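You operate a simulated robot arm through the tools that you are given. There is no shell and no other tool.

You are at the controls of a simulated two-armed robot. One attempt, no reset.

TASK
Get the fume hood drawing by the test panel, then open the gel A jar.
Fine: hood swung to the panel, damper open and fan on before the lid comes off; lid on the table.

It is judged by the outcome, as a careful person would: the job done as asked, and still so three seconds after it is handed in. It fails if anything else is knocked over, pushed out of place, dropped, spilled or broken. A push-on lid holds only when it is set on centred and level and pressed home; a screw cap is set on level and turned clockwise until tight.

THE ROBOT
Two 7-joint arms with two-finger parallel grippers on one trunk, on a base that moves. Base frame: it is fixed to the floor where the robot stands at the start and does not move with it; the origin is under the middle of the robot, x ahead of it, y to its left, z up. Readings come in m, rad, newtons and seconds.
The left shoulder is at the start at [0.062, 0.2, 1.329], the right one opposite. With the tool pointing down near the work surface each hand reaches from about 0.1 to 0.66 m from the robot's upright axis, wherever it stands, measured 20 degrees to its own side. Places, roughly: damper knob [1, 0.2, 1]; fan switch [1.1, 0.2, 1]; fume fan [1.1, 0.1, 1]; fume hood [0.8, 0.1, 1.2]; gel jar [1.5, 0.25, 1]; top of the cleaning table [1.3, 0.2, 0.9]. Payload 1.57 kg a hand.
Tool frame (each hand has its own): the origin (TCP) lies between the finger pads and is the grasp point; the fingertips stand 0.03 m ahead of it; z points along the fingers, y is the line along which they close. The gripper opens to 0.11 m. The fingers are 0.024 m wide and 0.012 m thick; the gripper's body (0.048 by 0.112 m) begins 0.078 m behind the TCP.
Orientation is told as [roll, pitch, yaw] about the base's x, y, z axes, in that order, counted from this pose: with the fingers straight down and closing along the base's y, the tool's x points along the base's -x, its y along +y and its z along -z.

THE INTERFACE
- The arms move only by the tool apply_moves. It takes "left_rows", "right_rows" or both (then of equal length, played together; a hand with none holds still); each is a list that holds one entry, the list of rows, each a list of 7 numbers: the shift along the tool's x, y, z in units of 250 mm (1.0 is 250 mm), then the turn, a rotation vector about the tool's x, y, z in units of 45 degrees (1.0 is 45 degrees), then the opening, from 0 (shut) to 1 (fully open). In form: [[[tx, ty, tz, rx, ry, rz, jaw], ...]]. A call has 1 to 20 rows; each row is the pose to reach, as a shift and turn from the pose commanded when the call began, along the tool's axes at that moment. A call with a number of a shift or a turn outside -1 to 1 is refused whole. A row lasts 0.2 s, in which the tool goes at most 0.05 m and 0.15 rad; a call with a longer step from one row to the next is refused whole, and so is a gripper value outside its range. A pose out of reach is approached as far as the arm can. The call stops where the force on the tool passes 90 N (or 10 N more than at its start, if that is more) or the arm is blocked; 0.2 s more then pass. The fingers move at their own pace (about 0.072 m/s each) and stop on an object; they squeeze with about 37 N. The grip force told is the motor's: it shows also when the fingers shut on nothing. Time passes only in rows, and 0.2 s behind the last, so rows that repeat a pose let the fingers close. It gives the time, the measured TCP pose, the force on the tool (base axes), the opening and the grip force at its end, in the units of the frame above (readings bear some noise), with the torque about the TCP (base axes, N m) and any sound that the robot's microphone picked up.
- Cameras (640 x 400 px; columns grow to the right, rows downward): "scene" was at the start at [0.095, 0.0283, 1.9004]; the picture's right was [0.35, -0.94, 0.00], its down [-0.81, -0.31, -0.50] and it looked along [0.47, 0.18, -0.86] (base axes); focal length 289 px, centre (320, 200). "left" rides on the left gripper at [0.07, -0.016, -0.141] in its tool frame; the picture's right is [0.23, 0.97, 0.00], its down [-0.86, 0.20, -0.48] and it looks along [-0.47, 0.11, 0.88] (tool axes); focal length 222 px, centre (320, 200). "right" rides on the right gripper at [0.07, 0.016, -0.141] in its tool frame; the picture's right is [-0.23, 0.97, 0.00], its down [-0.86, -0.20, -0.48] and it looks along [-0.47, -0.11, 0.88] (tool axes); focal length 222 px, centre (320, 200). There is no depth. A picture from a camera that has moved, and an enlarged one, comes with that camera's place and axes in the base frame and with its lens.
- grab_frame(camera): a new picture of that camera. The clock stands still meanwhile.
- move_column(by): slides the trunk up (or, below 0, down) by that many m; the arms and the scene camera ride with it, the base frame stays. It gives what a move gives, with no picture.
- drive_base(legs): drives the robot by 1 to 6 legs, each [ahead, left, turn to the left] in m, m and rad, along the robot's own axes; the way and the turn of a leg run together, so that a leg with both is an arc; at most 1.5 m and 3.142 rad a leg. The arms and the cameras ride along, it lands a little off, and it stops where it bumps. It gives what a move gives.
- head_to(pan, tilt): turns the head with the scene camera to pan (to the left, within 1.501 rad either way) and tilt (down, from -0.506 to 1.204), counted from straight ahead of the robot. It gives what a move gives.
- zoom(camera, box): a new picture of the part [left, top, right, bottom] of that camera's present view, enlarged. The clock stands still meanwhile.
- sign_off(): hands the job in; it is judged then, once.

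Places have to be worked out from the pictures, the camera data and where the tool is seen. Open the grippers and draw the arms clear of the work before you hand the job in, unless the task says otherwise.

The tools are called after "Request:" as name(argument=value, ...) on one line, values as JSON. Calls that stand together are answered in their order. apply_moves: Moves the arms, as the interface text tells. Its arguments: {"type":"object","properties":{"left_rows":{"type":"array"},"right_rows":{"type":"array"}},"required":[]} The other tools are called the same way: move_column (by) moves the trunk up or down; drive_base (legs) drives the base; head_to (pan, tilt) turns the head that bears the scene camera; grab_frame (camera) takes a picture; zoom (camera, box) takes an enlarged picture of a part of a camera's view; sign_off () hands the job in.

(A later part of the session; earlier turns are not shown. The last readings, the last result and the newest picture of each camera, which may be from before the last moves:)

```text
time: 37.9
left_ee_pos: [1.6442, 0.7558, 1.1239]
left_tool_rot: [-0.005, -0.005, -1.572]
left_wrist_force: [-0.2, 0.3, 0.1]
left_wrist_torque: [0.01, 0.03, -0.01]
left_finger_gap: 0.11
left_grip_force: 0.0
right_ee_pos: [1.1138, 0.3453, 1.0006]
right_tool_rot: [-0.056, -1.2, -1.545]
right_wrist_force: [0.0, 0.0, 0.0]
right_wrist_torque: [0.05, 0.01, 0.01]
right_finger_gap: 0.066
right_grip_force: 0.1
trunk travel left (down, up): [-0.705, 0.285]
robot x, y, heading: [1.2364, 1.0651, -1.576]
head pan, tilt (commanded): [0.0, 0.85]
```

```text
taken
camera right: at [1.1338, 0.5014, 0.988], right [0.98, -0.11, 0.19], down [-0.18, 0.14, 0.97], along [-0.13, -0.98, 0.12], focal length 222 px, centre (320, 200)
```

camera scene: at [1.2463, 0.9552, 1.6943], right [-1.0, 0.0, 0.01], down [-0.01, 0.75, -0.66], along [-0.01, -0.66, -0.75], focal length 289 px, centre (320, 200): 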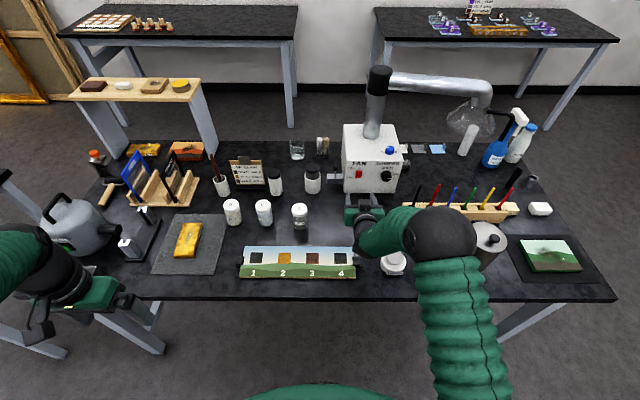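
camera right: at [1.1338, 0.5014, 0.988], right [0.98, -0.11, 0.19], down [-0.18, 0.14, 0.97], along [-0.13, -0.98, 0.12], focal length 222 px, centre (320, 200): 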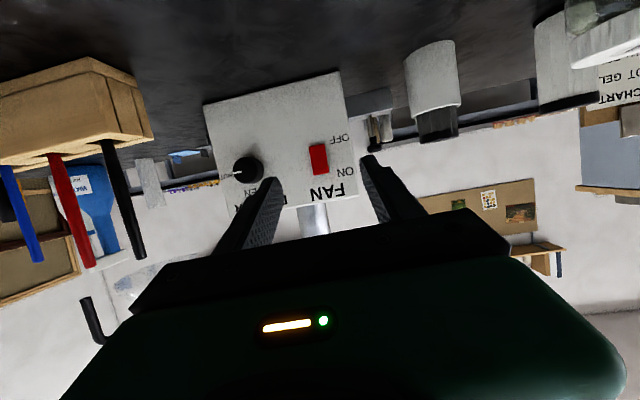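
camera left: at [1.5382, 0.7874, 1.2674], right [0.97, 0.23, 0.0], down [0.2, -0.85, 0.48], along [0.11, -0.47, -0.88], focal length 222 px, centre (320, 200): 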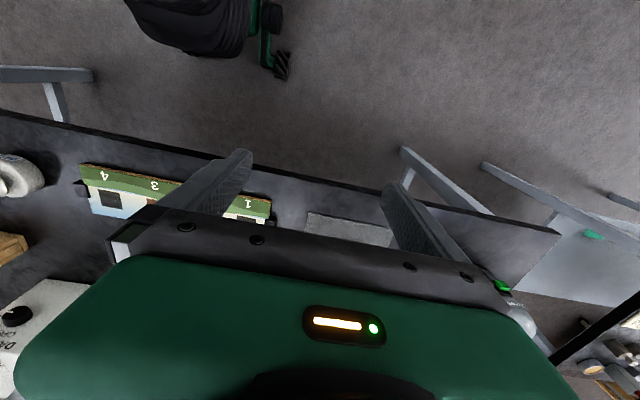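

Triangulating between the wrist views corrects my heights: table top ≈0.867, box face y≈0.19, knob centre ≈[1.002, –, 0.966], switch centre ≈[1.101, –, 0.971]. The hand is right in front of the fan switch, so I'll close the fingers and move to just in front of its upper (ON) end.

Request:
apply_moves(right_rows=[[[-0.02, -0.01, 0.08, 0, 0, 0, 0], [-0.04, -0.02, 0.16, 0, 0, 0, 0], [-0.06, -0.03, 0.25, 0, 0, 0, 0], [-0.08, -0.038, 0.335, 0, 0, 0, 0], [-0.08, -0.038, 0.335, 0, 0, 0, 0]]])

Request:
zoom(camera="right", box=[200, 60, 400, 220])

Request:
zoom(camera="scene", box=[320, 110, 420, 210])

```text
time: 39.1
left_ee_pos: [1.6306, 0.7554, 1.1275]
left_tool_rot: [0.006, -0.005, -1.576]
left_wrist_force: [-0.1, -1.0, 0.4]
left_wrist_torque: [-0.02, -0.01, -0.07]
left_finger_gap: 0.1101
left_grip_force: 0.0
right_ee_pos: [1.0885, 0.2607, 0.9864]
right_tool_rot: [-0.03, -1.199, -1.569]
right_wrist_force: [-0.3, 0.7, -0.1]
right_wrist_torque: [-0.01, -0.02, 0.01]
right_finger_gap: 0.0002
right_grip_force: 21.6
trunk travel left (down, up): [-0.705, 0.285]
robot x, y, heading: [1.2334, 1.0632, -1.575]
head pan, tilt (commanded): [0.0, 0.85]
```

```text
2.50 times, centred on (300, 140) of right
camera zoom: at [1.1095, 0.4161, 0.974], right [0.97, -0.11, 0.2], down [-0.19, 0.14, 0.97], along [-0.13, -0.98, 0.12], focal length 555 px, centre (370, 350)
```

zoom: 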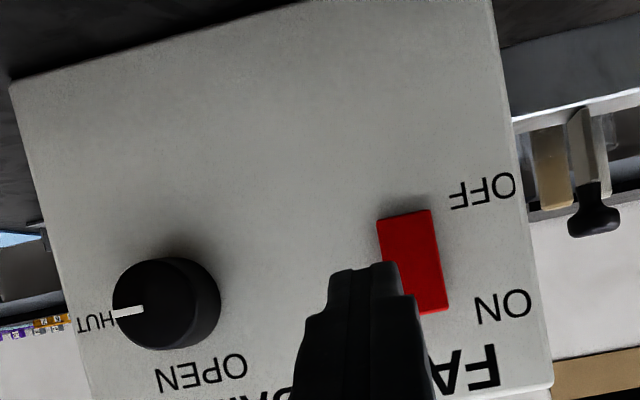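

```text
4.00 times, centred on (370, 160) of scene
camera zoom: at [1.2294, 0.9554, 1.6944], right [-1.0, 0.0, 0.0], down [0.0, 0.75, -0.66], along [0.0, -0.66, -0.75], focal length 1157 px, centre (120, 360)
```

zoom: 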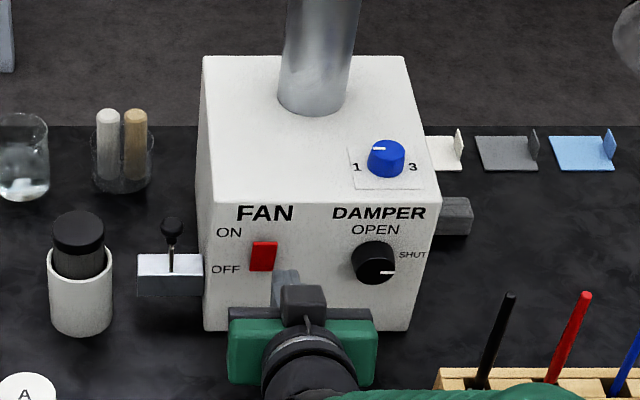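

The body is still swaying slightly after the sideways drive; I'll wait for it to settle before pressing.

Request:
apply_moves(right_rows=[[[0, 0, 0, 0, 0, 0, 0], [0, 0, 0, 0, 0, 0, 0], [0, 0, 0, 0, 0, 0, 0], [0, 0, 0, 0, 0, 0, 0], [0, 0, 0, 0, 0, 0, 0], [0, 0, 0, 0, 0, 0, 0], [0, 0, 0, 0, 0, 0, 0], [0, 0, 0, 0, 0, 0, 0], [0, 0, 0, 0, 0, 0, 0], [0, 0, 0, 0, 0, 0, 0]]])

Request:
zoom(camera="right", box=[200, 60, 400, 220])

```text
time: 41.3
left_ee_pos: [1.6366, 0.7554, 1.1257]
left_tool_rot: [0.003, -0.005, -1.574]
left_wrist_force: [0.2, 0.1, -0.1]
left_wrist_torque: [0.0, 0.01, 0.02]
left_finger_gap: 0.11
left_grip_force: 0.1
right_ee_pos: [1.0924, 0.2583, 0.9871]
right_tool_rot: [-0.038, -1.199, -1.559]
right_wrist_force: [-0.7, -0.2, -0.3]
right_wrist_torque: [0.0, 0.01, -0.01]
right_finger_gap: 0.0
right_grip_force: 21.4
trunk travel left (down, up): [-0.705, 0.285]
robot x, y, heading: [1.2323, 1.0676, -1.567]
head pan, tilt (commanded): [0.0, 0.85]
```

```text
2.50 times, centred on (300, 140) of right
camera zoom: at [1.1135, 0.416, 0.9742], right [0.97, -0.11, 0.2], down [-0.18, 0.14, 0.97], along [-0.13, -0.98, 0.12], focal length 555 px, centre (370, 350)
```

zoom: 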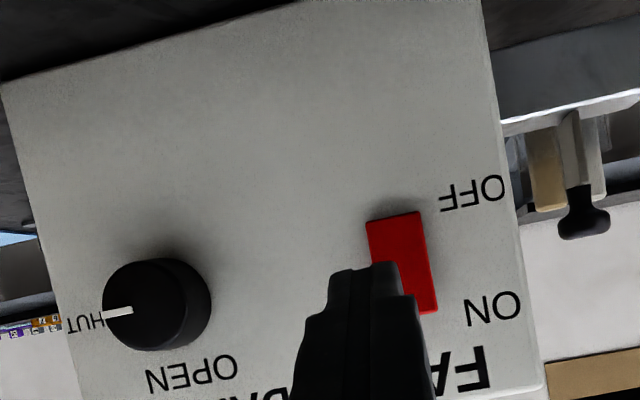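

Settled: TCP at [1.092, 0.258, 0.987]; switch centre ≈[1.103, 0.197, 0.971], its ON end at z≈0.99. I'll shift 11 mm left and advance to near contact with the upper half.

Request:
apply_moves(right_rows=[[[0, 0.025, 0, 0, 0, 0, 0], [0, 0.048, 0, 0, 0, 0, 0], [-0.016, 0.048, 0.04, 0, 0, 0, 0], [-0.032, 0.048, 0.081, 0, 0, 0, 0], [-0.032, 0.048, 0.081, 0, 0, 0, 0]]])

Request:
zoom(camera="right", box=[200, 60, 400, 220])

Request:
zoom(camera="scene", box=[340, 140, 400, 200])

```text
time: 42.5
left_ee_pos: [1.6347, 0.7551, 1.1267]
left_tool_rot: [0.002, -0.005, -1.574]
left_wrist_force: [-0.4, 0.4, 0.7]
left_wrist_torque: [0.0, -0.01, -0.01]
left_finger_gap: 0.1099
left_grip_force: 0.1
right_ee_pos: [1.1059, 0.2386, 0.9883]
right_tool_rot: [-0.036, -1.2, -1.563]
right_wrist_force: [-0.6, -0.5, -0.4]
right_wrist_torque: [-0.01, 0.02, 0.02]
right_finger_gap: 0.0
right_grip_force: 21.5
trunk travel left (down, up): [-0.705, 0.285]
robot x, y, heading: [1.2317, 1.0638, -1.573]
head pan, tilt (commanded): [0.0, 0.85]
```

```text
2.50 times, centred on (300, 140) of right
camera zoom: at [1.1259, 0.3942, 0.9749], right [0.97, -0.11, 0.2], down [-0.18, 0.14, 0.97], along [-0.13, -0.98, 0.12], focal length 555 px, centre (370, 350)
```

zoom: 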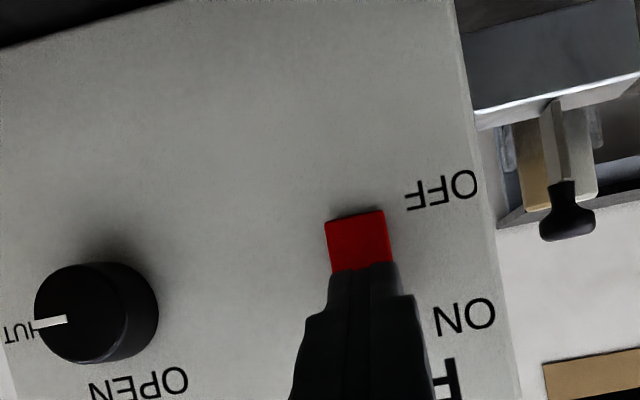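

```text
6.67 times, centred on (370, 170) of scene
camera zoom: at [1.234, 0.9553, 1.6944], right [-1.0, 0.0, 0.0], down [0.0, 0.75, -0.66], along [0.0, -0.66, -0.75], focal length 1928 px, centre (-13, 400)
```

zoom: 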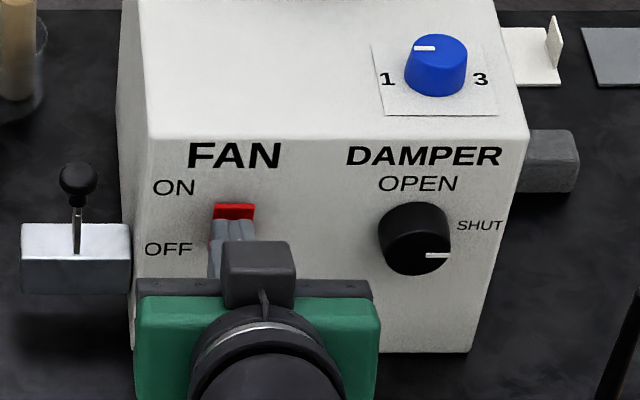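

Well aligned on the upper half. Now press in small steps.

Request:
apply_moves(right_rows=[[[-0.006, 0, 0.015, 0, 0, 0, 0], [-0.012, 0, 0.03, 0, 0, 0, 0], [-0.018, 0, 0.045, 0, 0, 0, 0], [-0.018, 0, 0.045, 0, 0, 0, 0]]])

Request:
zoom(camera="scene", box=[340, 140, 400, 200])

Request:
zoom(camera="right", box=[260, 80, 380, 190])

```text
time: 43.5
left_ee_pos: [1.634, 0.7579, 1.1274]
left_tool_rot: [0.002, -0.007, -1.574]
left_wrist_force: [-1.1, -0.1, 0.6]
left_wrist_torque: [0.0, 0.01, 0.03]
left_finger_gap: 0.1101
left_grip_force: 0.0
right_ee_pos: [1.1045, 0.2288, 0.9878]
right_tool_rot: [-0.036, -1.202, -1.56]
right_wrist_force: [-1.7, 18.4, -3.1]
right_wrist_torque: [0.06, 0.19, 0.06]
right_finger_gap: 0.0
right_grip_force: 21.1
trunk travel left (down, up): [-0.705, 0.285]
robot x, y, heading: [1.2359, 1.0679, -1.573]
head pan, tilt (commanded): [0.0, 0.85]
heard: click
```

```text
6.67 times, centred on (370, 170) of scene
camera zoom: at [1.2334, 0.9605, 1.6946], right [-1.0, 0.0, 0.0], down [0.0, 0.75, -0.66], along [0.0, -0.66, -0.75], focal length 1928 px, centre (-13, 400)
```

zoom: 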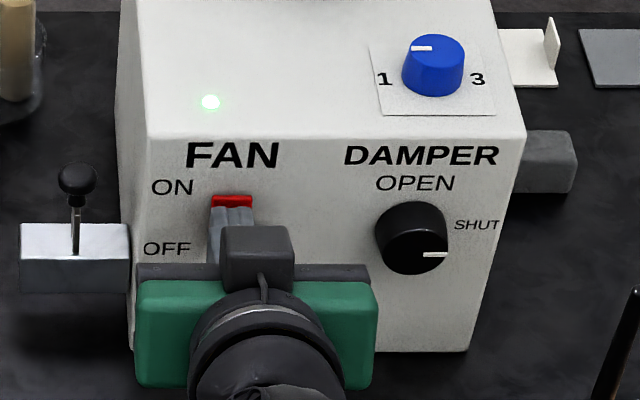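

```text
3.64 times, centred on (320, 135) of right
camera zoom: at [1.1245, 0.385, 0.9752], right [0.97, -0.11, 0.2], down [-0.18, 0.14, 0.97], along [-0.13, -0.98, 0.12], focal length 808 px, centre (320, 436)
```

zoom: 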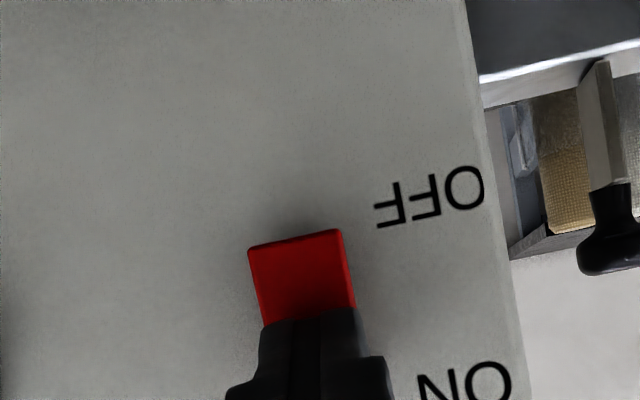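

A click was heard and a green lamp lit: the fan is on. I'll draw straight back and open the jaws for the knob.

Request:
apply_moves(right_rows=[[[0.025, 0, -0.065, 0, 0, 0, 0], [0.05, 0, -0.13, 0, 0, 0, 0], [0.075, 0, -0.195, 0, 0, 0, 0.3], [0.102, 0, -0.261, 0, 0, 0, 0.6], [0.102, 0, -0.261, 0, 0, 0, 0.6]]])

Request:
zoom(camera="right", box=[200, 60, 400, 220])

Request:
zoom(camera="scene", box=[320, 110, 420, 210])

```text
time: 44.7
left_ee_pos: [1.6351, 0.756, 1.1256]
left_tool_rot: [0.002, -0.006, -1.574]
left_wrist_force: [-0.8, -0.1, 0.0]
left_wrist_torque: [0.03, 0.01, 0.01]
left_finger_gap: 0.1101
left_grip_force: 0.0
right_ee_pos: [1.1067, 0.2953, 0.9887]
right_tool_rot: [-0.039, -1.204, -1.561]
right_wrist_force: [-0.2, 0.1, 0.3]
right_wrist_torque: [0.02, -0.02, 0.0]
right_finger_gap: 0.066
right_grip_force: 0.1
trunk travel left (down, up): [-0.705, 0.285]
robot x, y, heading: [1.2315, 1.0654, -1.57]
head pan, tilt (commanded): [0.0, 0.85]
```

```text
2.50 times, centred on (300, 140) of right
camera zoom: at [1.1266, 0.4521, 0.9757], right [0.97, -0.11, 0.2], down [-0.18, 0.14, 0.97], along [-0.13, -0.98, 0.12], focal length 555 px, centre (370, 350)
```

zoom: 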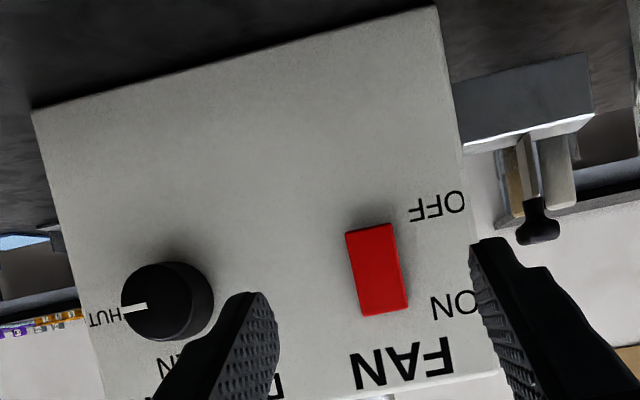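

```text
4.00 times, centred on (370, 160) of scene
camera zoom: at [1.2338, 0.9557, 1.6944], right [-1.0, 0.0, 0.0], down [0.0, 0.75, -0.66], along [0.0, -0.66, -0.75], focal length 1157 px, centre (120, 360)
```

zoom: 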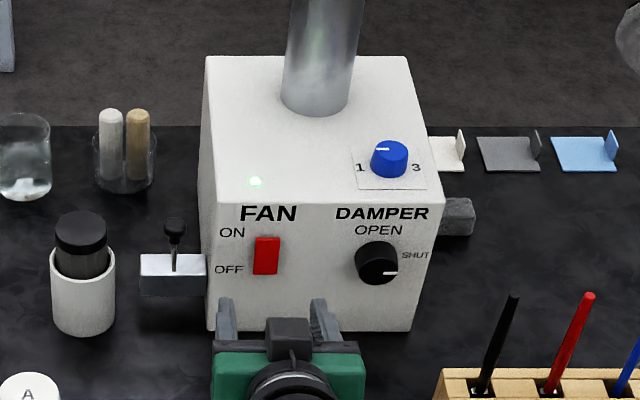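

Fan confirmed on. Next a stand-off straight in front of the damper knob (centre ≈[1.0025, –, 0.966]).

Request:
apply_moves(right_rows=[[[0, -0.1, 0.02, -0.01, 0, 0, 0.6], [0, -0.2, 0.05, -0.02, 0, 0, 0.6], [0.01, -0.31, 0.08, -0.03, 0, 0, 0.6], [0.016, -0.412, 0.105, -0.038, 0, 0, 0.6], [0.016, -0.412, 0.105, -0.038, 0, 0, 0.6], [0.016, -0.412, 0.105, -0.038, 0, 0, 0.6]]])

Request:
zoom(camera="right", box=[200, 60, 400, 220])

Request:
zoom(camera="scene", box=[340, 120, 460, 240])

```text
time: 46.1
left_ee_pos: [1.6378, 0.7546, 1.1253]
left_tool_rot: [0.0, -0.005, -1.573]
left_wrist_force: [0.0, 0.0, 0.1]
left_wrist_torque: [-0.01, 0.0, -0.01]
left_finger_gap: 0.1099
left_grip_force: 0.2
right_ee_pos: [1.0045, 0.2798, 0.9909]
right_tool_rot: [-0.008, -1.159, -1.525]
right_wrist_force: [0.7, 0.3, -0.1]
right_wrist_torque: [0.03, 0.03, -0.04]
right_finger_gap: 0.0661
right_grip_force: 0.1
right hand out of reach, approached as far as the arm can: row 1, 2, 3, 4, 5, 6
trunk travel left (down, up): [-0.705, 0.285]
robot x, y, heading: [1.2352, 1.0664, -1.571]
head pan, tilt (commanded): [0.0, 0.85]
```

```text
2.50 times, centred on (300, 140) of right
camera zoom: at [1.0175, 0.4378, 0.984], right [0.98, -0.06, 0.2], down [-0.2, 0.09, 0.98], along [-0.07, -0.99, 0.08], focal length 555 px, centre (370, 350)
```

zoom: 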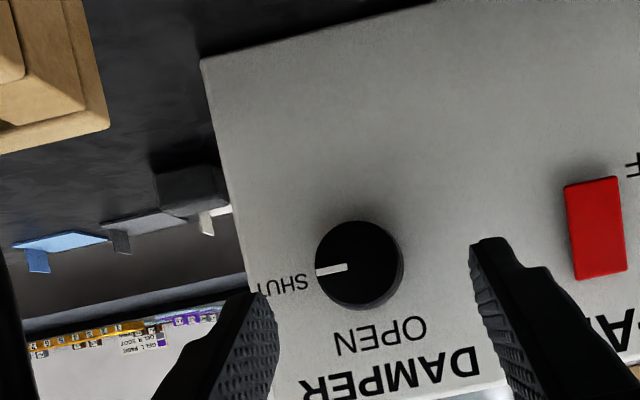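

```text
3.33 times, centred on (400, 180) of scene
camera zoom: at [1.2386, 0.9551, 1.6944], right [-1.0, 0.0, 0.0], down [0.0, 0.75, -0.66], along [0.0, -0.66, -0.75], focal length 964 px, centre (53, 267)
```

zoom: 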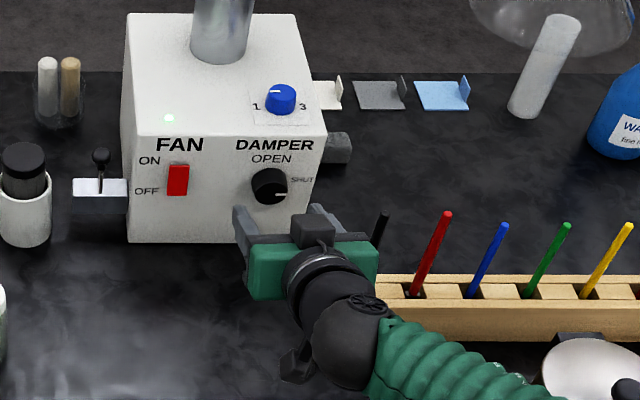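

Aligned with the knob. Moving straight in so the fingertips straddle it, just short of the face.

Request:
apply_moves(right_rows=[[[-0.012, -0.005, 0.06, 0, 0, 0, 0.6], [-0.024, -0.01, 0.12, 0, 0, 0, 0.6], [-0.035, -0.014, 0.18, 0, 0, 0, 0.6], [-0.043, -0.017, 0.227, 0, 0, 0, 0.6], [-0.043, -0.017, 0.227, 0, 0, 0, 0.6]]])

Request:
zoom(camera="right", box=[200, 60, 400, 220])

Request:
zoom(camera="scene", box=[370, 140, 430, 200])

```text
time: 47.3
left_ee_pos: [1.6348, 0.7558, 1.1269]
left_tool_rot: [0.003, -0.005, -1.574]
left_wrist_force: [0.4, 0.3, -0.7]
left_wrist_torque: [-0.03, -0.01, 0.01]
left_finger_gap: 0.1104
left_grip_force: 0.3
right_ee_pos: [1.0028, 0.2232, 0.9776]
right_tool_rot: [-0.002, -1.158, -1.533]
right_wrist_force: [1.4, 4.4, 1.2]
right_wrist_torque: [-0.05, 0.1, -0.11]
right_finger_gap: 0.0643
right_grip_force: 0.1
trunk travel left (down, up): [-0.705, 0.285]
robot x, y, heading: [1.234, 1.0634, -1.572]
head pan, tilt (commanded): [0.0, 0.85]
```

```text
2.50 times, centred on (300, 140) of right
camera zoom: at [1.0133, 0.3816, 0.9698], right [0.98, -0.06, 0.21], down [-0.2, 0.09, 0.98], along [-0.07, -0.99, 0.08], focal length 555 px, centre (370, 350)
```

zoom: 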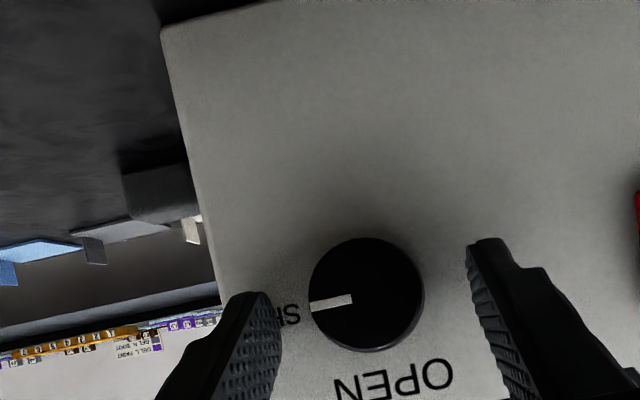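

```text
6.67 times, centred on (400, 170) of scene
camera zoom: at [1.2329, 0.9573, 1.6945], right [-1.0, 0.0, 0.0], down [0.0, 0.75, -0.66], along [0.0, -0.66, -0.75], focal length 1928 px, centre (-213, 400)
```

zoom: 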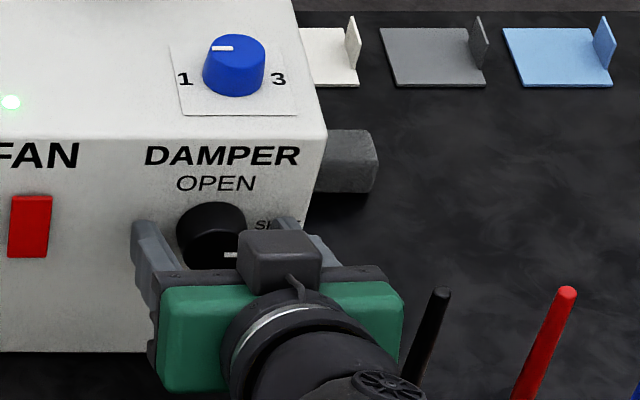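

The fingertips just touch the face (4 N), so I'll back off 3 mm and close on the knob.

Request:
apply_moves(right_rows=[[[0.005, 0, -0.011, 0, 0, 0, 0.6], [0.005, 0, -0.011, 0, 0, 0, 0.3], [0.005, 0, -0.011, 0, 0, 0, 0.1], [0.005, 0, -0.011, 0, 0, 0, 0], [0.005, 0, -0.011, 0, 0, 0, 0]]])

Request:
zoom(camera="right", box=[200, 60, 400, 220])

```text
time: 48.5
left_ee_pos: [1.6346, 0.755, 1.1253]
left_tool_rot: [0.002, -0.006, -1.573]
left_wrist_force: [0.6, 0.2, 1.0]
left_wrist_torque: [-0.03, 0.02, -0.02]
left_finger_gap: 0.11
left_grip_force: 0.0
right_ee_pos: [1.0012, 0.2265, 0.9765]
right_tool_rot: [-0.001, -1.159, -1.535]
right_wrist_force: [0.4, 0.2, -0.1]
right_wrist_torque: [-0.01, 0.0, -0.03]
right_finger_gap: 0.0363
right_grip_force: 43.1
trunk travel left (down, up): [-0.705, 0.285]
robot x, y, heading: [1.235, 1.0666, -1.572]
head pan, tilt (commanded): [0.0, 0.85]
```

```text
2.50 times, centred on (300, 140) of right
camera zoom: at [1.0126, 0.3838, 0.97], right [0.98, -0.06, 0.21], down [-0.2, 0.09, 0.98], along [-0.07, -0.99, 0.07], focal length 555 px, centre (370, 350)
```

zoom: 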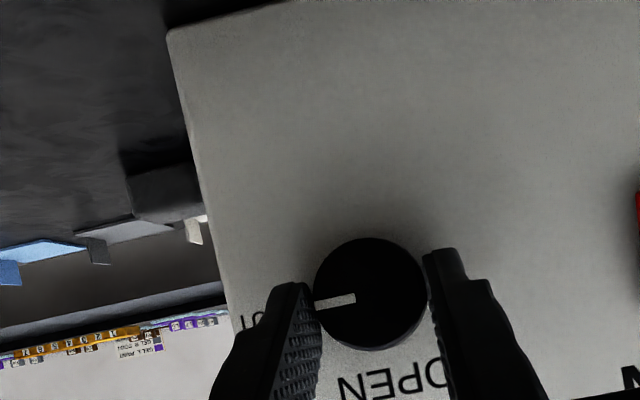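

The knob is gripped (gap 36 mm, no side force). Now turn it anticlockwise as seen from the front, rotating about the knob's own axis, first 45°.

Request:
apply_moves(right_rows=[[[0.0, 0.006, 0.0, 0.067, 0.006, -0.153, 0], [0.001, 0.012, 0.001, 0.133, 0.012, -0.305, 0], [0.003, 0.018, 0.002, 0.2, 0.018, -0.458, 0], [0.005, 0.023, 0.003, 0.267, 0.024, -0.611, 0], [0.008, 0.028, 0.005, 0.333, 0.03, -0.763, 0], [0.012, 0.033, 0.006, 0.4, 0.036, -0.916, 0], [0.012, 0.033, 0.006, 0.4, 0.036, -0.916, 0]]])

Request:
zoom(camera="right", box=[200, 60, 400, 220])

Request:
zoom(camera="scene", box=[340, 120, 460, 240])

```text
time: 50.1
left_ee_pos: [1.6343, 0.7552, 1.1253]
left_tool_rot: [0.002, -0.005, -1.576]
left_wrist_force: [-0.1, -0.4, 0.1]
left_wrist_torque: [-0.02, -0.02, -0.01]
left_finger_gap: 0.1102
left_grip_force: 0.0
right_ee_pos: [1.0094, 0.2267, 0.974]
right_tool_rot: [-1.164, -0.69, -0.545]
right_wrist_force: [-0.6, -2.9, 4.2]
right_wrist_torque: [-0.22, 0.03, 0.05]
right_finger_gap: 0.0362
right_grip_force: 42.7
trunk travel left (down, up): [-0.705, 0.285]
robot x, y, heading: [1.2324, 1.0661, -1.568]
head pan, tilt (commanded): [0.0, 0.85]
```

```text
2.50 times, centred on (300, 140) of right
camera zoom: at [1.0126, 0.3838, 0.962], right [0.84, -0.06, -0.55], down [0.55, 0.09, 0.83], along [0.0, -0.99, 0.11], focal length 555 px, centre (370, 350)
```

zoom: 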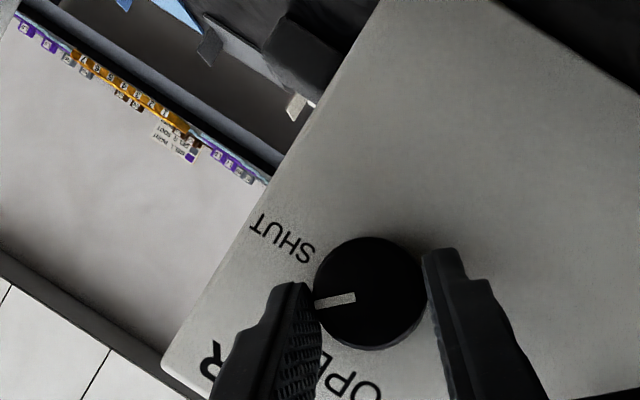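

```text
3.33 times, centred on (400, 180) of scene
camera zoom: at [1.2334, 0.9559, 1.6944], right [-1.0, 0.0, 0.0], down [0.0, 0.75, -0.66], along [0.0, -0.66, -0.75], focal length 964 px, centre (53, 267)
```

zoom: 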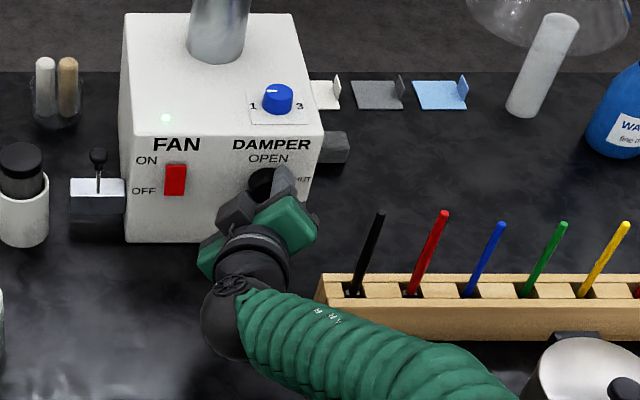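

The mark has moved 45° toward OPEN, gently. Same turn once more.

Request:
apply_moves(right_rows=[[[0.0, 0.006, 0.0, 0.067, 0.006, -0.153, 0], [0.001, 0.012, 0.001, 0.133, 0.012, -0.305, 0], [0.003, 0.018, 0.002, 0.2, 0.018, -0.458, 0], [0.005, 0.023, 0.003, 0.267, 0.024, -0.611, 0], [0.008, 0.028, 0.005, 0.333, 0.03, -0.763, 0], [0.012, 0.033, 0.006, 0.4, 0.036, -0.916, 0], [0.012, 0.033, 0.006, 0.4, 0.036, -0.916, 0]]])

Request:
zoom(camera="right", box=[200, 60, 400, 220])

Request:
zoom(camera="scene", box=[340, 120, 460, 240])

```text
time: 51.7
left_ee_pos: [1.6344, 0.7565, 1.1259]
left_tool_rot: [0.002, -0.003, -1.574]
left_wrist_force: [0.5, 0.2, 0.0]
left_wrist_torque: [0.01, 0.01, -0.01]
left_finger_gap: 0.1101
left_grip_force: 0.0
right_ee_pos: [1.0134, 0.2261, 0.9649]
right_tool_rot: [-1.541, 0.017, -0.415]
right_wrist_force: [-1.4, -5.2, 9.5]
right_wrist_torque: [-0.32, 0.04, -0.09]
right_finger_gap: 0.0363
right_grip_force: 42.7
trunk travel left (down, up): [-0.705, 0.285]
robot x, y, heading: [1.2385, 1.0673, -1.566]
head pan, tilt (commanded): [0.0, 0.85]
```

```text
2.50 times, centred on (300, 140) of right
camera zoom: at [1.0075, 0.3838, 0.9562], right [0.2, -0.06, -0.98], down [0.98, 0.09, 0.2], along [0.07, -0.99, 0.07], focal length 555 px, centre (370, 350)
```

zoom: 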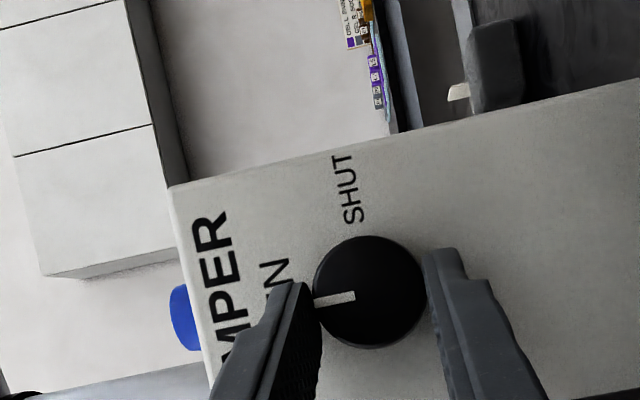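

```text
3.33 times, centred on (400, 180) of scene
camera zoom: at [1.2347, 0.9564, 1.6945], right [-1.0, 0.0, 0.0], down [0.0, 0.75, -0.66], along [0.0, -0.66, -0.75], focal length 964 px, centre (53, 267)
```

zoom: 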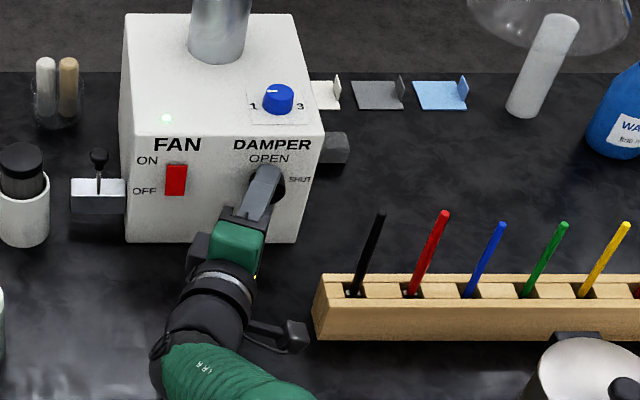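

The mark now points to OPEN. Release the knob and back straight away from it.

Request:
apply_moves(right_rows=[[[0, 0, 0, 0, 0, 0, 0.3], [0, 0, 0, 0, 0, 0, 0.6], [0, 0, 0, 0, 0, 0, 0.6], [0.03, 0.003, -0.07, 0, 0, 0, 0.6], [0.06, 0.006, -0.14, 0, 0, 0, 0.6], [0.095, 0.009, -0.22, 0, 0, 0, 0.6], [0.128, 0.012, -0.293, 0, 0, 0, 0.6], [0.128, 0.012, -0.293, 0, 0, 0, 0.6]]])

Request:
zoom(camera="scene", box=[340, 120, 460, 240])

Request:
grab_frame(camera="scene")

Request:
grab_frame(camera="right")

```text
time: 53.5
left_ee_pos: [1.6354, 0.754, 1.125]
left_tool_rot: [0.002, -0.004, -1.576]
left_wrist_force: [-0.6, -0.6, -0.6]
left_wrist_torque: [0.0, -0.01, 0.01]
left_finger_gap: 0.11
left_grip_force: 0.1
right_ee_pos: [1.0136, 0.3067, 0.9647]
right_tool_rot: [-1.539, 0.015, -0.414]
right_wrist_force: [0.0, 0.3, 0.2]
right_wrist_torque: [-0.01, -0.05, 0.02]
right_finger_gap: 0.0661
right_grip_force: 0.0
trunk travel left (down, up): [-0.705, 0.285]
robot x, y, heading: [1.2333, 1.0636, -1.574]
head pan, tilt (commanded): [0.0, 0.85]
```

```text
3.33 times, centred on (400, 180) of scene
camera zoom: at [1.2344, 0.9548, 1.6943], right [-1.0, 0.0, 0.0], down [0.0, 0.75, -0.66], along [0.0, -0.66, -0.75], focal length 964 px, centre (53, 267)
```

zoom: 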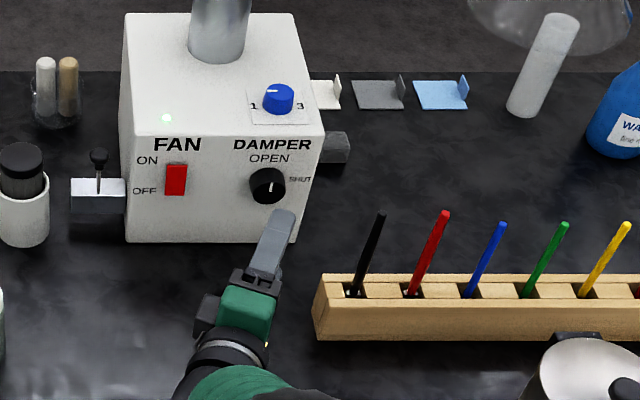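

```text
taken
camera scene: at [1.2344, 0.9548, 1.6943], right [-1.0, 0.0, 0.0], down [0.0, 0.75, -0.66], along [0.0, -0.66, -0.75], focal length 289 px, centre (320, 200)
```

scene: 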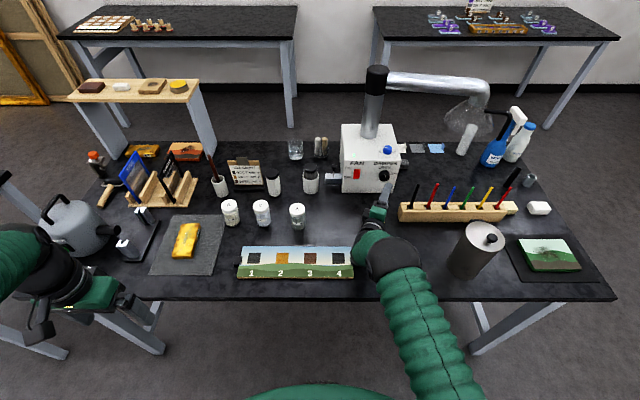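

```text
taken
camera right: at [1.0079, 0.4647, 0.9555], right [0.21, -0.06, -0.98], down [0.98, 0.09, 0.2], along [0.07, -0.99, 0.07], focal length 222 px, centre (320, 200)
```

right: 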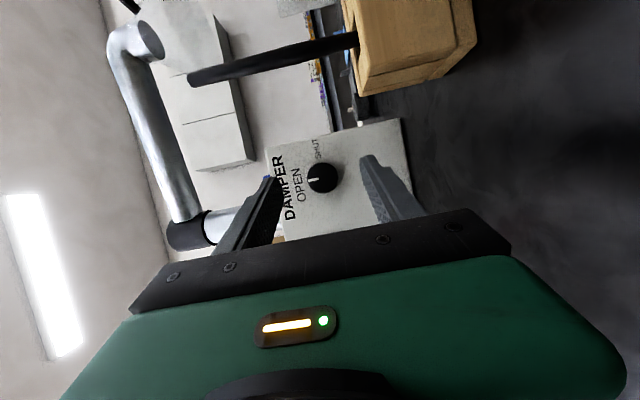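

Damper open, fan on. Now the hood: zooming in on its handle for an exact position.

Request:
zoom(camera="scene", box=[420, 60, 540, 180])

Request:
zoom(camera="right", box=[60, 0, 300, 200])

```text
3.33 times, centred on (480, 120) of scene
camera zoom: at [1.2344, 0.9548, 1.6943], right [-1.0, 0.0, 0.0], down [0.0, 0.75, -0.66], along [0.0, -0.66, -0.75], focal length 964 px, centre (-213, 467)
```

zoom: 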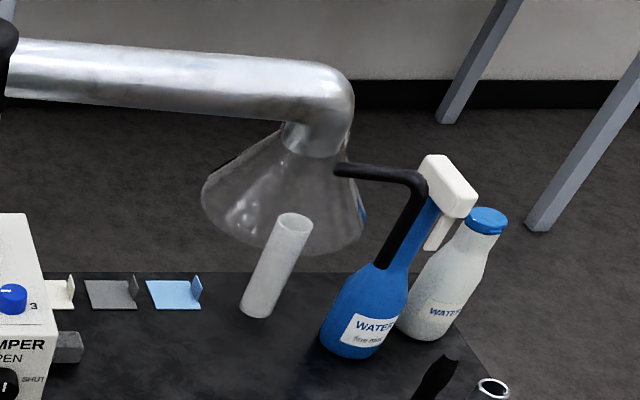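

```text
2.00 times, centred on (180, 100) of right
camera zoom: at [1.0079, 0.4647, 0.9555], right [0.21, -0.06, -0.98], down [0.98, 0.09, 0.2], along [0.07, -0.99, 0.07], focal length 444 px, centre (600, 400)
```

zoom: 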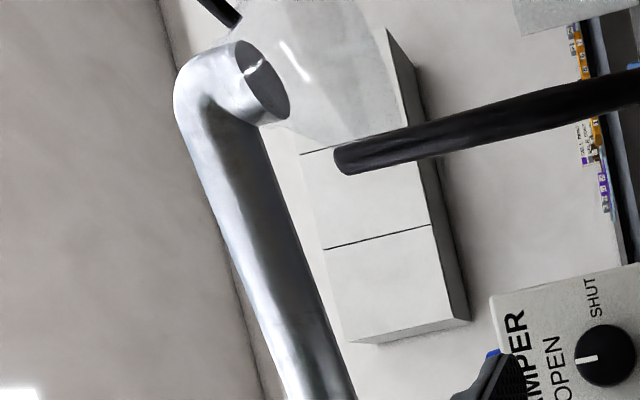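

The handle's vertical rod is at about [0.66, 0.195] from z 1.12 to 1.21, pivot ≈[1.05, 0.045], hood axis radius 0.334 m, rim z ≈1.12 (clear of pens and jars). I'll lift the hand and roll the wrist back level.

Request:
apply_moves(right_rows=[[[0.02, -0.12, -0.03, 0, 0, 0, 0.6], [0.04, -0.24, -0.07, -0.067, -0.006, 0.153, 0.6], [0.06, -0.36, -0.12, -0.133, -0.012, 0.305, 0.6], [0.08, -0.48, -0.16, -0.2, -0.018, 0.458, 0.6], [0.088, -0.6, -0.2, -0.267, -0.024, 0.611, 0.6], [0.088, -0.6, -0.2, -0.333, -0.03, 0.763, 0.6], [0.088, -0.6, -0.2, -0.4, -0.036, 0.916, 0.6], [0.088, -0.6, -0.2, -0.4, -0.036, 0.916, 0.6]]])

Request:
apply_moves(right_rows=[[[0, 0, 0, -0.067, -0.006, 0.153, 0.6], [0, 0, 0, -0.133, -0.012, 0.305, 0.6], [0, 0, 0, -0.2, -0.018, 0.458, 0.6], [0, 0, 0, -0.267, -0.024, 0.611, 0.6], [0, 0, 0, -0.333, -0.03, 0.763, 0.6], [0, 0, 0, -0.4, -0.036, 0.916, 0.6], [0, 0, 0, -0.4, -0.036, 0.916, 0.6]]])

Request:
grab_frame(camera="scene")

```text
time: 55.3
left_ee_pos: [1.6351, 0.755, 1.1257]
left_tool_rot: [0.001, -0.003, -1.574]
left_wrist_force: [0.2, -0.7, 0.1]
left_wrist_torque: [-0.03, -0.02, -0.03]
left_finger_gap: 0.11
left_grip_force: 0.1
right_ee_pos: [1.0137, 0.3567, 1.1166]
right_tool_rot: [-1.163, -0.692, -0.549]
right_wrist_force: [0.3, 0.3, -0.6]
right_wrist_torque: [0.02, 0.0, 0.02]
right_finger_gap: 0.066
right_grip_force: 0.0
trunk travel left (down, up): [-0.705, 0.285]
robot x, y, heading: [1.2329, 1.0689, -1.571]
head pan, tilt (commanded): [0.0, 0.85]
```

```text
time: 56.9
left_ee_pos: [1.6331, 0.7554, 1.1264]
left_tool_rot: [0.004, -0.006, -1.574]
left_wrist_force: [-0.4, -0.4, -0.3]
left_wrist_torque: [0.07, 0.01, 0.01]
left_finger_gap: 0.1101
left_grip_force: 0.1
right_ee_pos: [1.0127, 0.3542, 1.1173]
right_tool_rot: [0.002, -1.159, -1.537]
right_wrist_force: [-0.2, -0.9, 0.0]
right_wrist_torque: [-0.01, 0.01, 0.0]
right_finger_gap: 0.0661
right_grip_force: 0.1
trunk travel left (down, up): [-0.705, 0.285]
robot x, y, heading: [1.2357, 1.0642, -1.57]
head pan, tilt (commanded): [0.0, 0.85]
```

```text
taken
camera scene: at [1.2323, 0.9556, 1.6944], right [-1.0, 0.0, 0.0], down [0.0, 0.75, -0.66], along [0.0, -0.66, -0.75], focal length 289 px, centre (320, 200)
```

scene: 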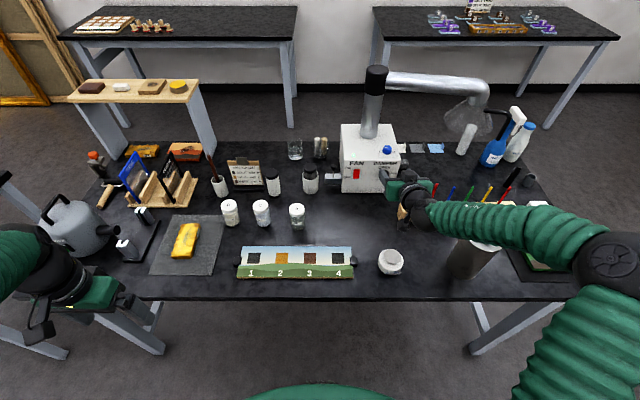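

Everything on the table is still in place. I'll raise the trunk 0.12 m and shift the robot right so the right hand comes up in front of the hood handle.

Request:
move_column(by=0.12)

Request:
drive_base(legs=[[0, -0.35, 0], [0.06, 0, 0]])

Request:
apply_moves(right_rows=[[[0, 0, 0, 0, 0, 0, 0.6], [0, 0, 0, 0, 0, 0, 0.6], [0, 0, 0, 0, 0, 0, 0.6], [0, 0, 0, 0, 0, 0, 0.6], [0, 0, 0, 0, 0, 0, 0.6], [0, 0, 0, 0, 0, 0, 0.6], [0, 0, 0, 0, 0, 0, 0.6], [0, 0, 0, 0, 0, 0, 0.6], [0, 0, 0, 0, 0, 0, 0.6], [0, 0, 0, 0, 0, 0, 0.6]]])

Request:
grab_frame(camera="scene")

Request:
grab_frame(camera="right")

```text
time: 58.4
left_ee_pos: [1.634, 0.7547, 1.245]
left_tool_rot: [0.004, -0.008, -1.576]
left_wrist_force: [0.1, 0.3, 0.6]
left_wrist_torque: [-0.03, 0.01, 0.05]
left_finger_gap: 0.11
left_grip_force: 0.1
right_ee_pos: [1.0125, 0.3548, 1.2364]
right_tool_rot: [-0.002, -1.159, -1.534]
right_wrist_force: [0.6, 1.3, 0.4]
right_wrist_torque: [0.02, 0.0, 0.02]
right_finger_gap: 0.0664
right_grip_force: 0.1
trunk travel left (down, up): [-0.825, 0.165]
robot x, y, heading: [1.2345, 1.0653, -1.576]
head pan, tilt (commanded): [0.0, 0.85]
```

```text
time: 61.2
left_ee_pos: [1.2891, 0.7059, 1.2524]
left_tool_rot: [0.008, -0.015, -1.579]
left_wrist_force: [0.7, 0.9, -0.2]
left_wrist_torque: [-0.08, 0.03, 0.01]
left_finger_gap: 0.1101
left_grip_force: 0.1
right_ee_pos: [0.6656, 0.3103, 1.2441]
right_tool_rot: [0.006, -1.168, -1.546]
right_wrist_force: [0.6, 0.3, 0.2]
right_wrist_torque: [0.02, -0.04, 0.05]
right_finger_gap: 0.0661
right_grip_force: 0.0
trunk travel left (down, up): [-0.825, 0.165]
robot x, y, heading: [0.8967, 1.006, -1.575]
head pan, tilt (commanded): [0.0, 0.85]
```

```text
time: 63.4
left_ee_pos: [1.2998, 0.694, 1.245]
left_tool_rot: [-0.001, -0.006, -1.578]
left_wrist_force: [-0.2, 0.3, -0.1]
left_wrist_torque: [0.01, -0.01, -0.03]
left_finger_gap: 0.11
left_grip_force: 0.2
right_ee_pos: [0.6772, 0.2998, 1.2382]
right_tool_rot: [-0.016, -1.159, -1.529]
right_wrist_force: [0.5, 0.8, 0.7]
right_wrist_torque: [0.0, 0.02, -0.01]
right_finger_gap: 0.0659
right_grip_force: 0.0
trunk travel left (down, up): [-0.825, 0.165]
robot x, y, heading: [0.899, 1.0084, -1.575]
head pan, tilt (commanded): [0.0, 0.85]
```

```text
taken
camera scene: at [0.8976, 0.897, 1.8144], right [-1.0, 0.01, 0.0], down [0.0, 0.75, -0.66], along [-0.01, -0.66, -0.75], focal length 289 px, centre (320, 200)
```

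scene: 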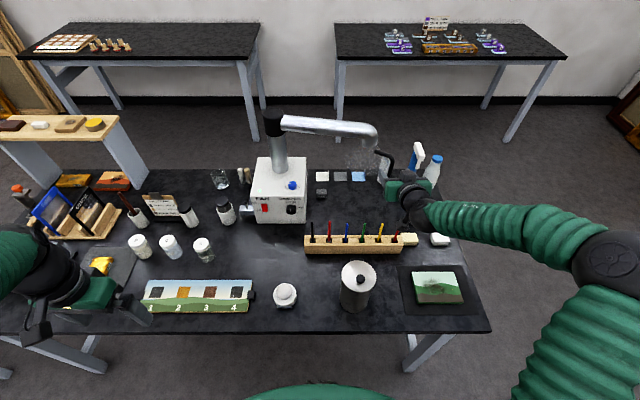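

```text
taken
camera right: at [0.6884, 0.4567, 1.2319], right [0.98, -0.06, 0.2], down [-0.2, 0.09, 0.98], along [-0.08, -0.99, 0.08], focal length 222 px, centre (320, 200)
```

right: 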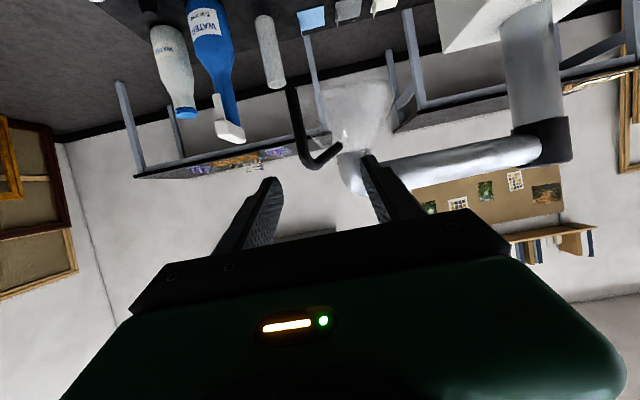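

The handle rod is confirmed at x≈0.659, y≈0.195, z 1.12–1.195. I'll lower the hand to z≈1.165 directly in front of it with the jaws part-open.

Request:
apply_moves(right_rows=[[[0.07, -0.02, 0.03, 0, 0, 0, 0.5], [0.14, -0.04, 0.06, 0, 0, 0, 0.4], [0.2, -0.06, 0.09, 0, 0, 0, 0.4], [0.27, -0.072, 0.116, 0, 0, 0, 0.4], [0.27, -0.072, 0.116, 0, 0, 0, 0.4], [0.27, -0.072, 0.116, 0, 0, 0, 0.4]]])

Request:
grab_frame(camera="right")

Request:
zoom(camera="scene", box=[340, 110, 480, 230])

```text
time: 64.8
left_ee_pos: [1.2986, 0.6939, 1.245]
left_tool_rot: [-0.001, -0.007, -1.578]
left_wrist_force: [-0.6, 0.2, 0.4]
left_wrist_torque: [0.02, 0.0, -0.03]
left_finger_gap: 0.1101
left_grip_force: 0.0
right_ee_pos: [0.6538, 0.2986, 1.1653]
right_tool_rot: [-0.01, -1.159, -1.532]
right_wrist_force: [-0.7, 0.3, 0.3]
right_wrist_torque: [0.0, -0.03, 0.01]
right_finger_gap: 0.0439
right_grip_force: 0.1
trunk travel left (down, up): [-0.825, 0.165]
robot x, y, heading: [0.894, 1.0072, -1.574]
head pan, tilt (commanded): [0.0, 0.85]
```

```text
taken
camera right: at [0.6666, 0.4565, 1.1589], right [0.98, -0.06, 0.2], down [-0.2, 0.09, 0.98], along [-0.08, -0.99, 0.08], focal length 222 px, centre (320, 200)
```

right: 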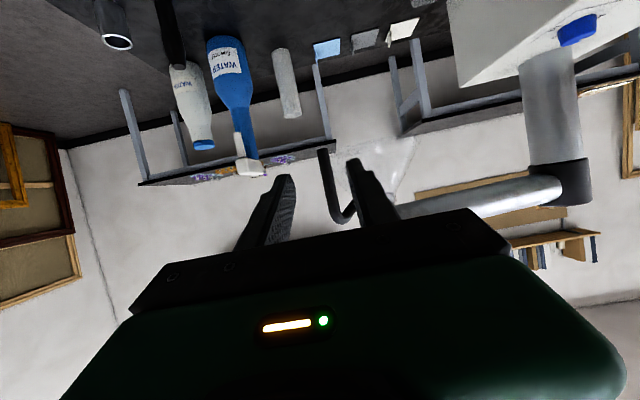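

```text
3.33 times, centred on (410, 170) of scene
camera zoom: at [0.8935, 0.8966, 1.8144], right [-1.0, 0.01, 0.0], down [0.0, 0.75, -0.66], along [0.0, -0.66, -0.75], focal length 964 px, centre (20, 300)
```

zoom: 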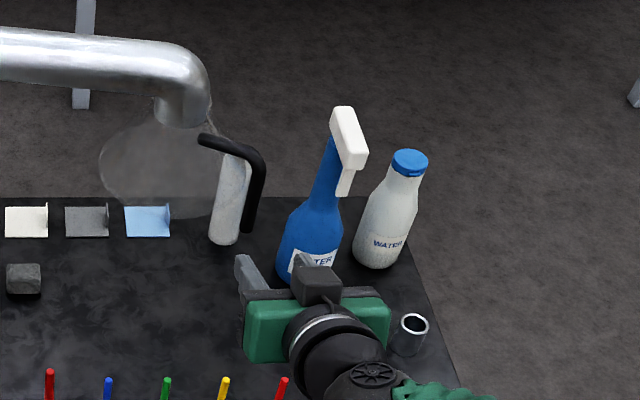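

Rod lies between the fingers, slightly toward the left finger (x≈0.6595). Advancing with a 6 mm correction, stopping a little short to check.

Request:
apply_moves(right_rows=[[[-0.03, 0.012, 0.07, 0, 0, 0, 0.4], [-0.06, 0.02, 0.14, 0, 0, 0, 0.4], [-0.1, 0.02, 0.23, 0, 0, 0, 0.4], [-0.1, 0.02, 0.23, 0, 0, 0, 0.4]]])

Request:
zoom(camera="right", box=[220, 100, 460, 260])

Request:
zoom(camera="scene", box=[340, 110, 460, 210])

```text
time: 65.8
left_ee_pos: [1.2975, 0.6942, 1.2451]
left_tool_rot: [0.0, -0.006, -1.578]
left_wrist_force: [1.1, 0.0, -0.2]
left_wrist_torque: [-0.03, 0.01, -0.01]
left_finger_gap: 0.11
left_grip_force: 0.0
right_ee_pos: [0.6617, 0.2347, 1.1638]
right_tool_rot: [-0.01, -1.16, -1.534]
right_wrist_force: [-0.3, 0.1, 0.5]
right_wrist_torque: [0.01, 0.0, -0.01]
right_finger_gap: 0.044
right_grip_force: 0.0
trunk travel left (down, up): [-0.825, 0.165]
robot x, y, heading: [0.8939, 1.0046, -1.577]
head pan, tilt (commanded): [0.0, 0.85]
```

```text
2.50 times, centred on (340, 180) of right
camera zoom: at [0.6738, 0.3935, 1.1582], right [0.98, -0.06, 0.2], down [-0.2, 0.09, 0.98], along [-0.08, -0.99, 0.08], focal length 555 px, centre (270, 250)
```

zoom: 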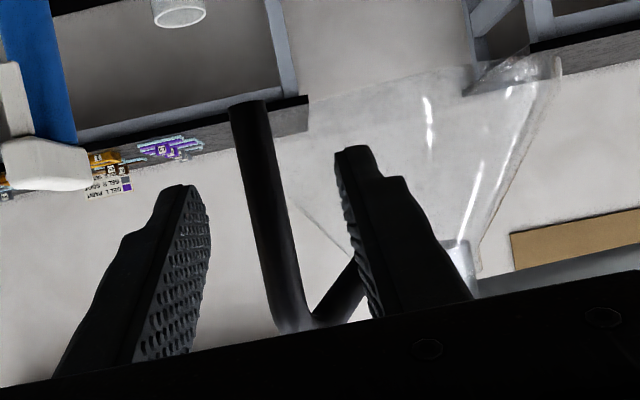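

```text
4.00 times, centred on (400, 160) of scene
camera zoom: at [0.8935, 0.896, 1.8144], right [-1.0, 0.01, 0.0], down [0.0, 0.75, -0.66], along [0.0, -0.66, -0.75], focal length 1157 px, centre (0, 360)
```

zoom: 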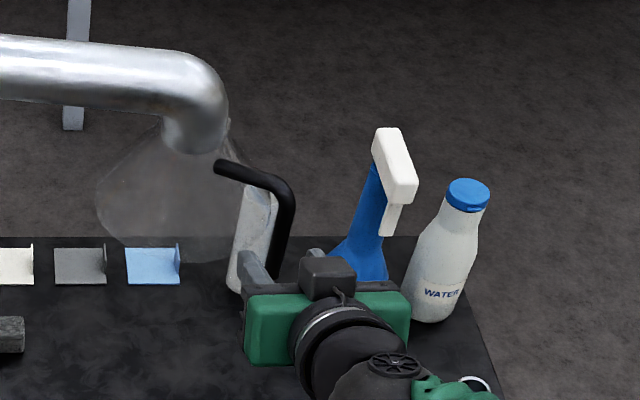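

Rod is well between the fingers and the glass is clear. Advance the last ~28 mm and close.

Request:
apply_moves(right_rows=[[[-0.023, -0.008, 0.053, 0, 0, 0, 0.4], [-0.044, -0.012, 0.1, 0, 0, 0, 0.4], [-0.044, -0.012, 0.1, 0, 0, 0, 0.2], [-0.044, -0.012, 0.1, 0, 0, 0, 0], [-0.044, -0.012, 0.1, 0, 0, 0, 0]]])

Request:
zoom(camera="right", box=[220, 100, 460, 260])

Request:
zoom(camera="scene", box=[340, 110, 460, 210])

```text
time: 67.0
left_ee_pos: [1.2964, 0.6944, 1.2456]
left_tool_rot: [0.001, -0.006, -1.58]
left_wrist_force: [-0.4, -0.2, -0.1]
left_wrist_torque: [0.01, 0.01, 0.03]
left_finger_gap: 0.1101
left_grip_force: 0.1
right_ee_pos: [0.6591, 0.2085, 1.1641]
right_tool_rot: [-0.007, -1.159, -1.536]
right_wrist_force: [-1.7, 1.8, -0.2]
right_wrist_torque: [0.27, -0.26, -0.03]
right_finger_gap: 0.014
right_grip_force: 30.6
trunk travel left (down, up): [-0.825, 0.165]
robot x, y, heading: [0.8929, 1.0076, -1.573]
head pan, tilt (commanded): [0.0, 0.85]
```

```text
2.50 times, centred on (340, 180) of right
camera zoom: at [0.6714, 0.3663, 1.1577], right [0.98, -0.06, 0.21], down [-0.2, 0.09, 0.98], along [-0.08, -0.99, 0.08], focal length 555 px, centre (270, 250)
```

zoom: 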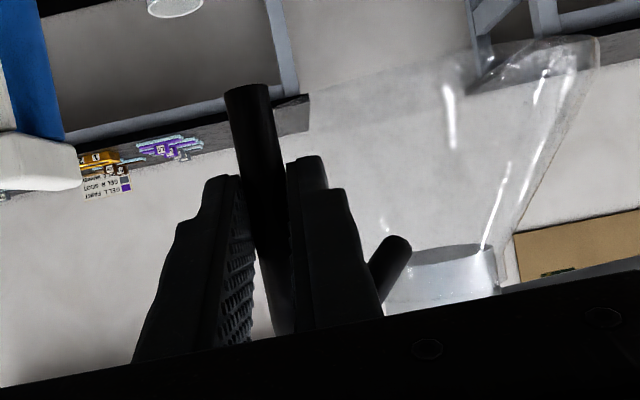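

```text
4.00 times, centred on (400, 160) of scene
camera zoom: at [0.8921, 0.896, 1.8144], right [-1.0, 0.01, 0.0], down [0.0, 0.75, -0.66], along [0.0, -0.66, -0.75], focal length 1157 px, centre (0, 360)
```

zoom: 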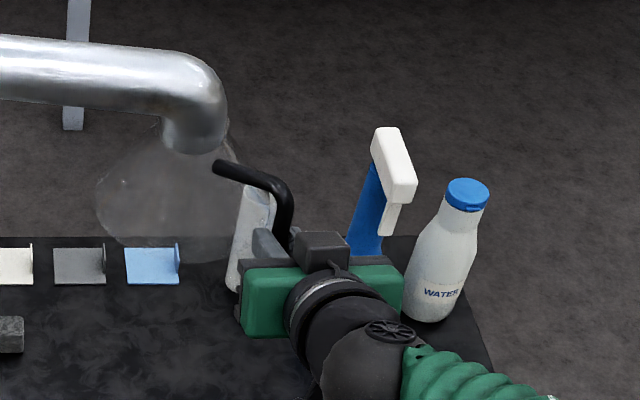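

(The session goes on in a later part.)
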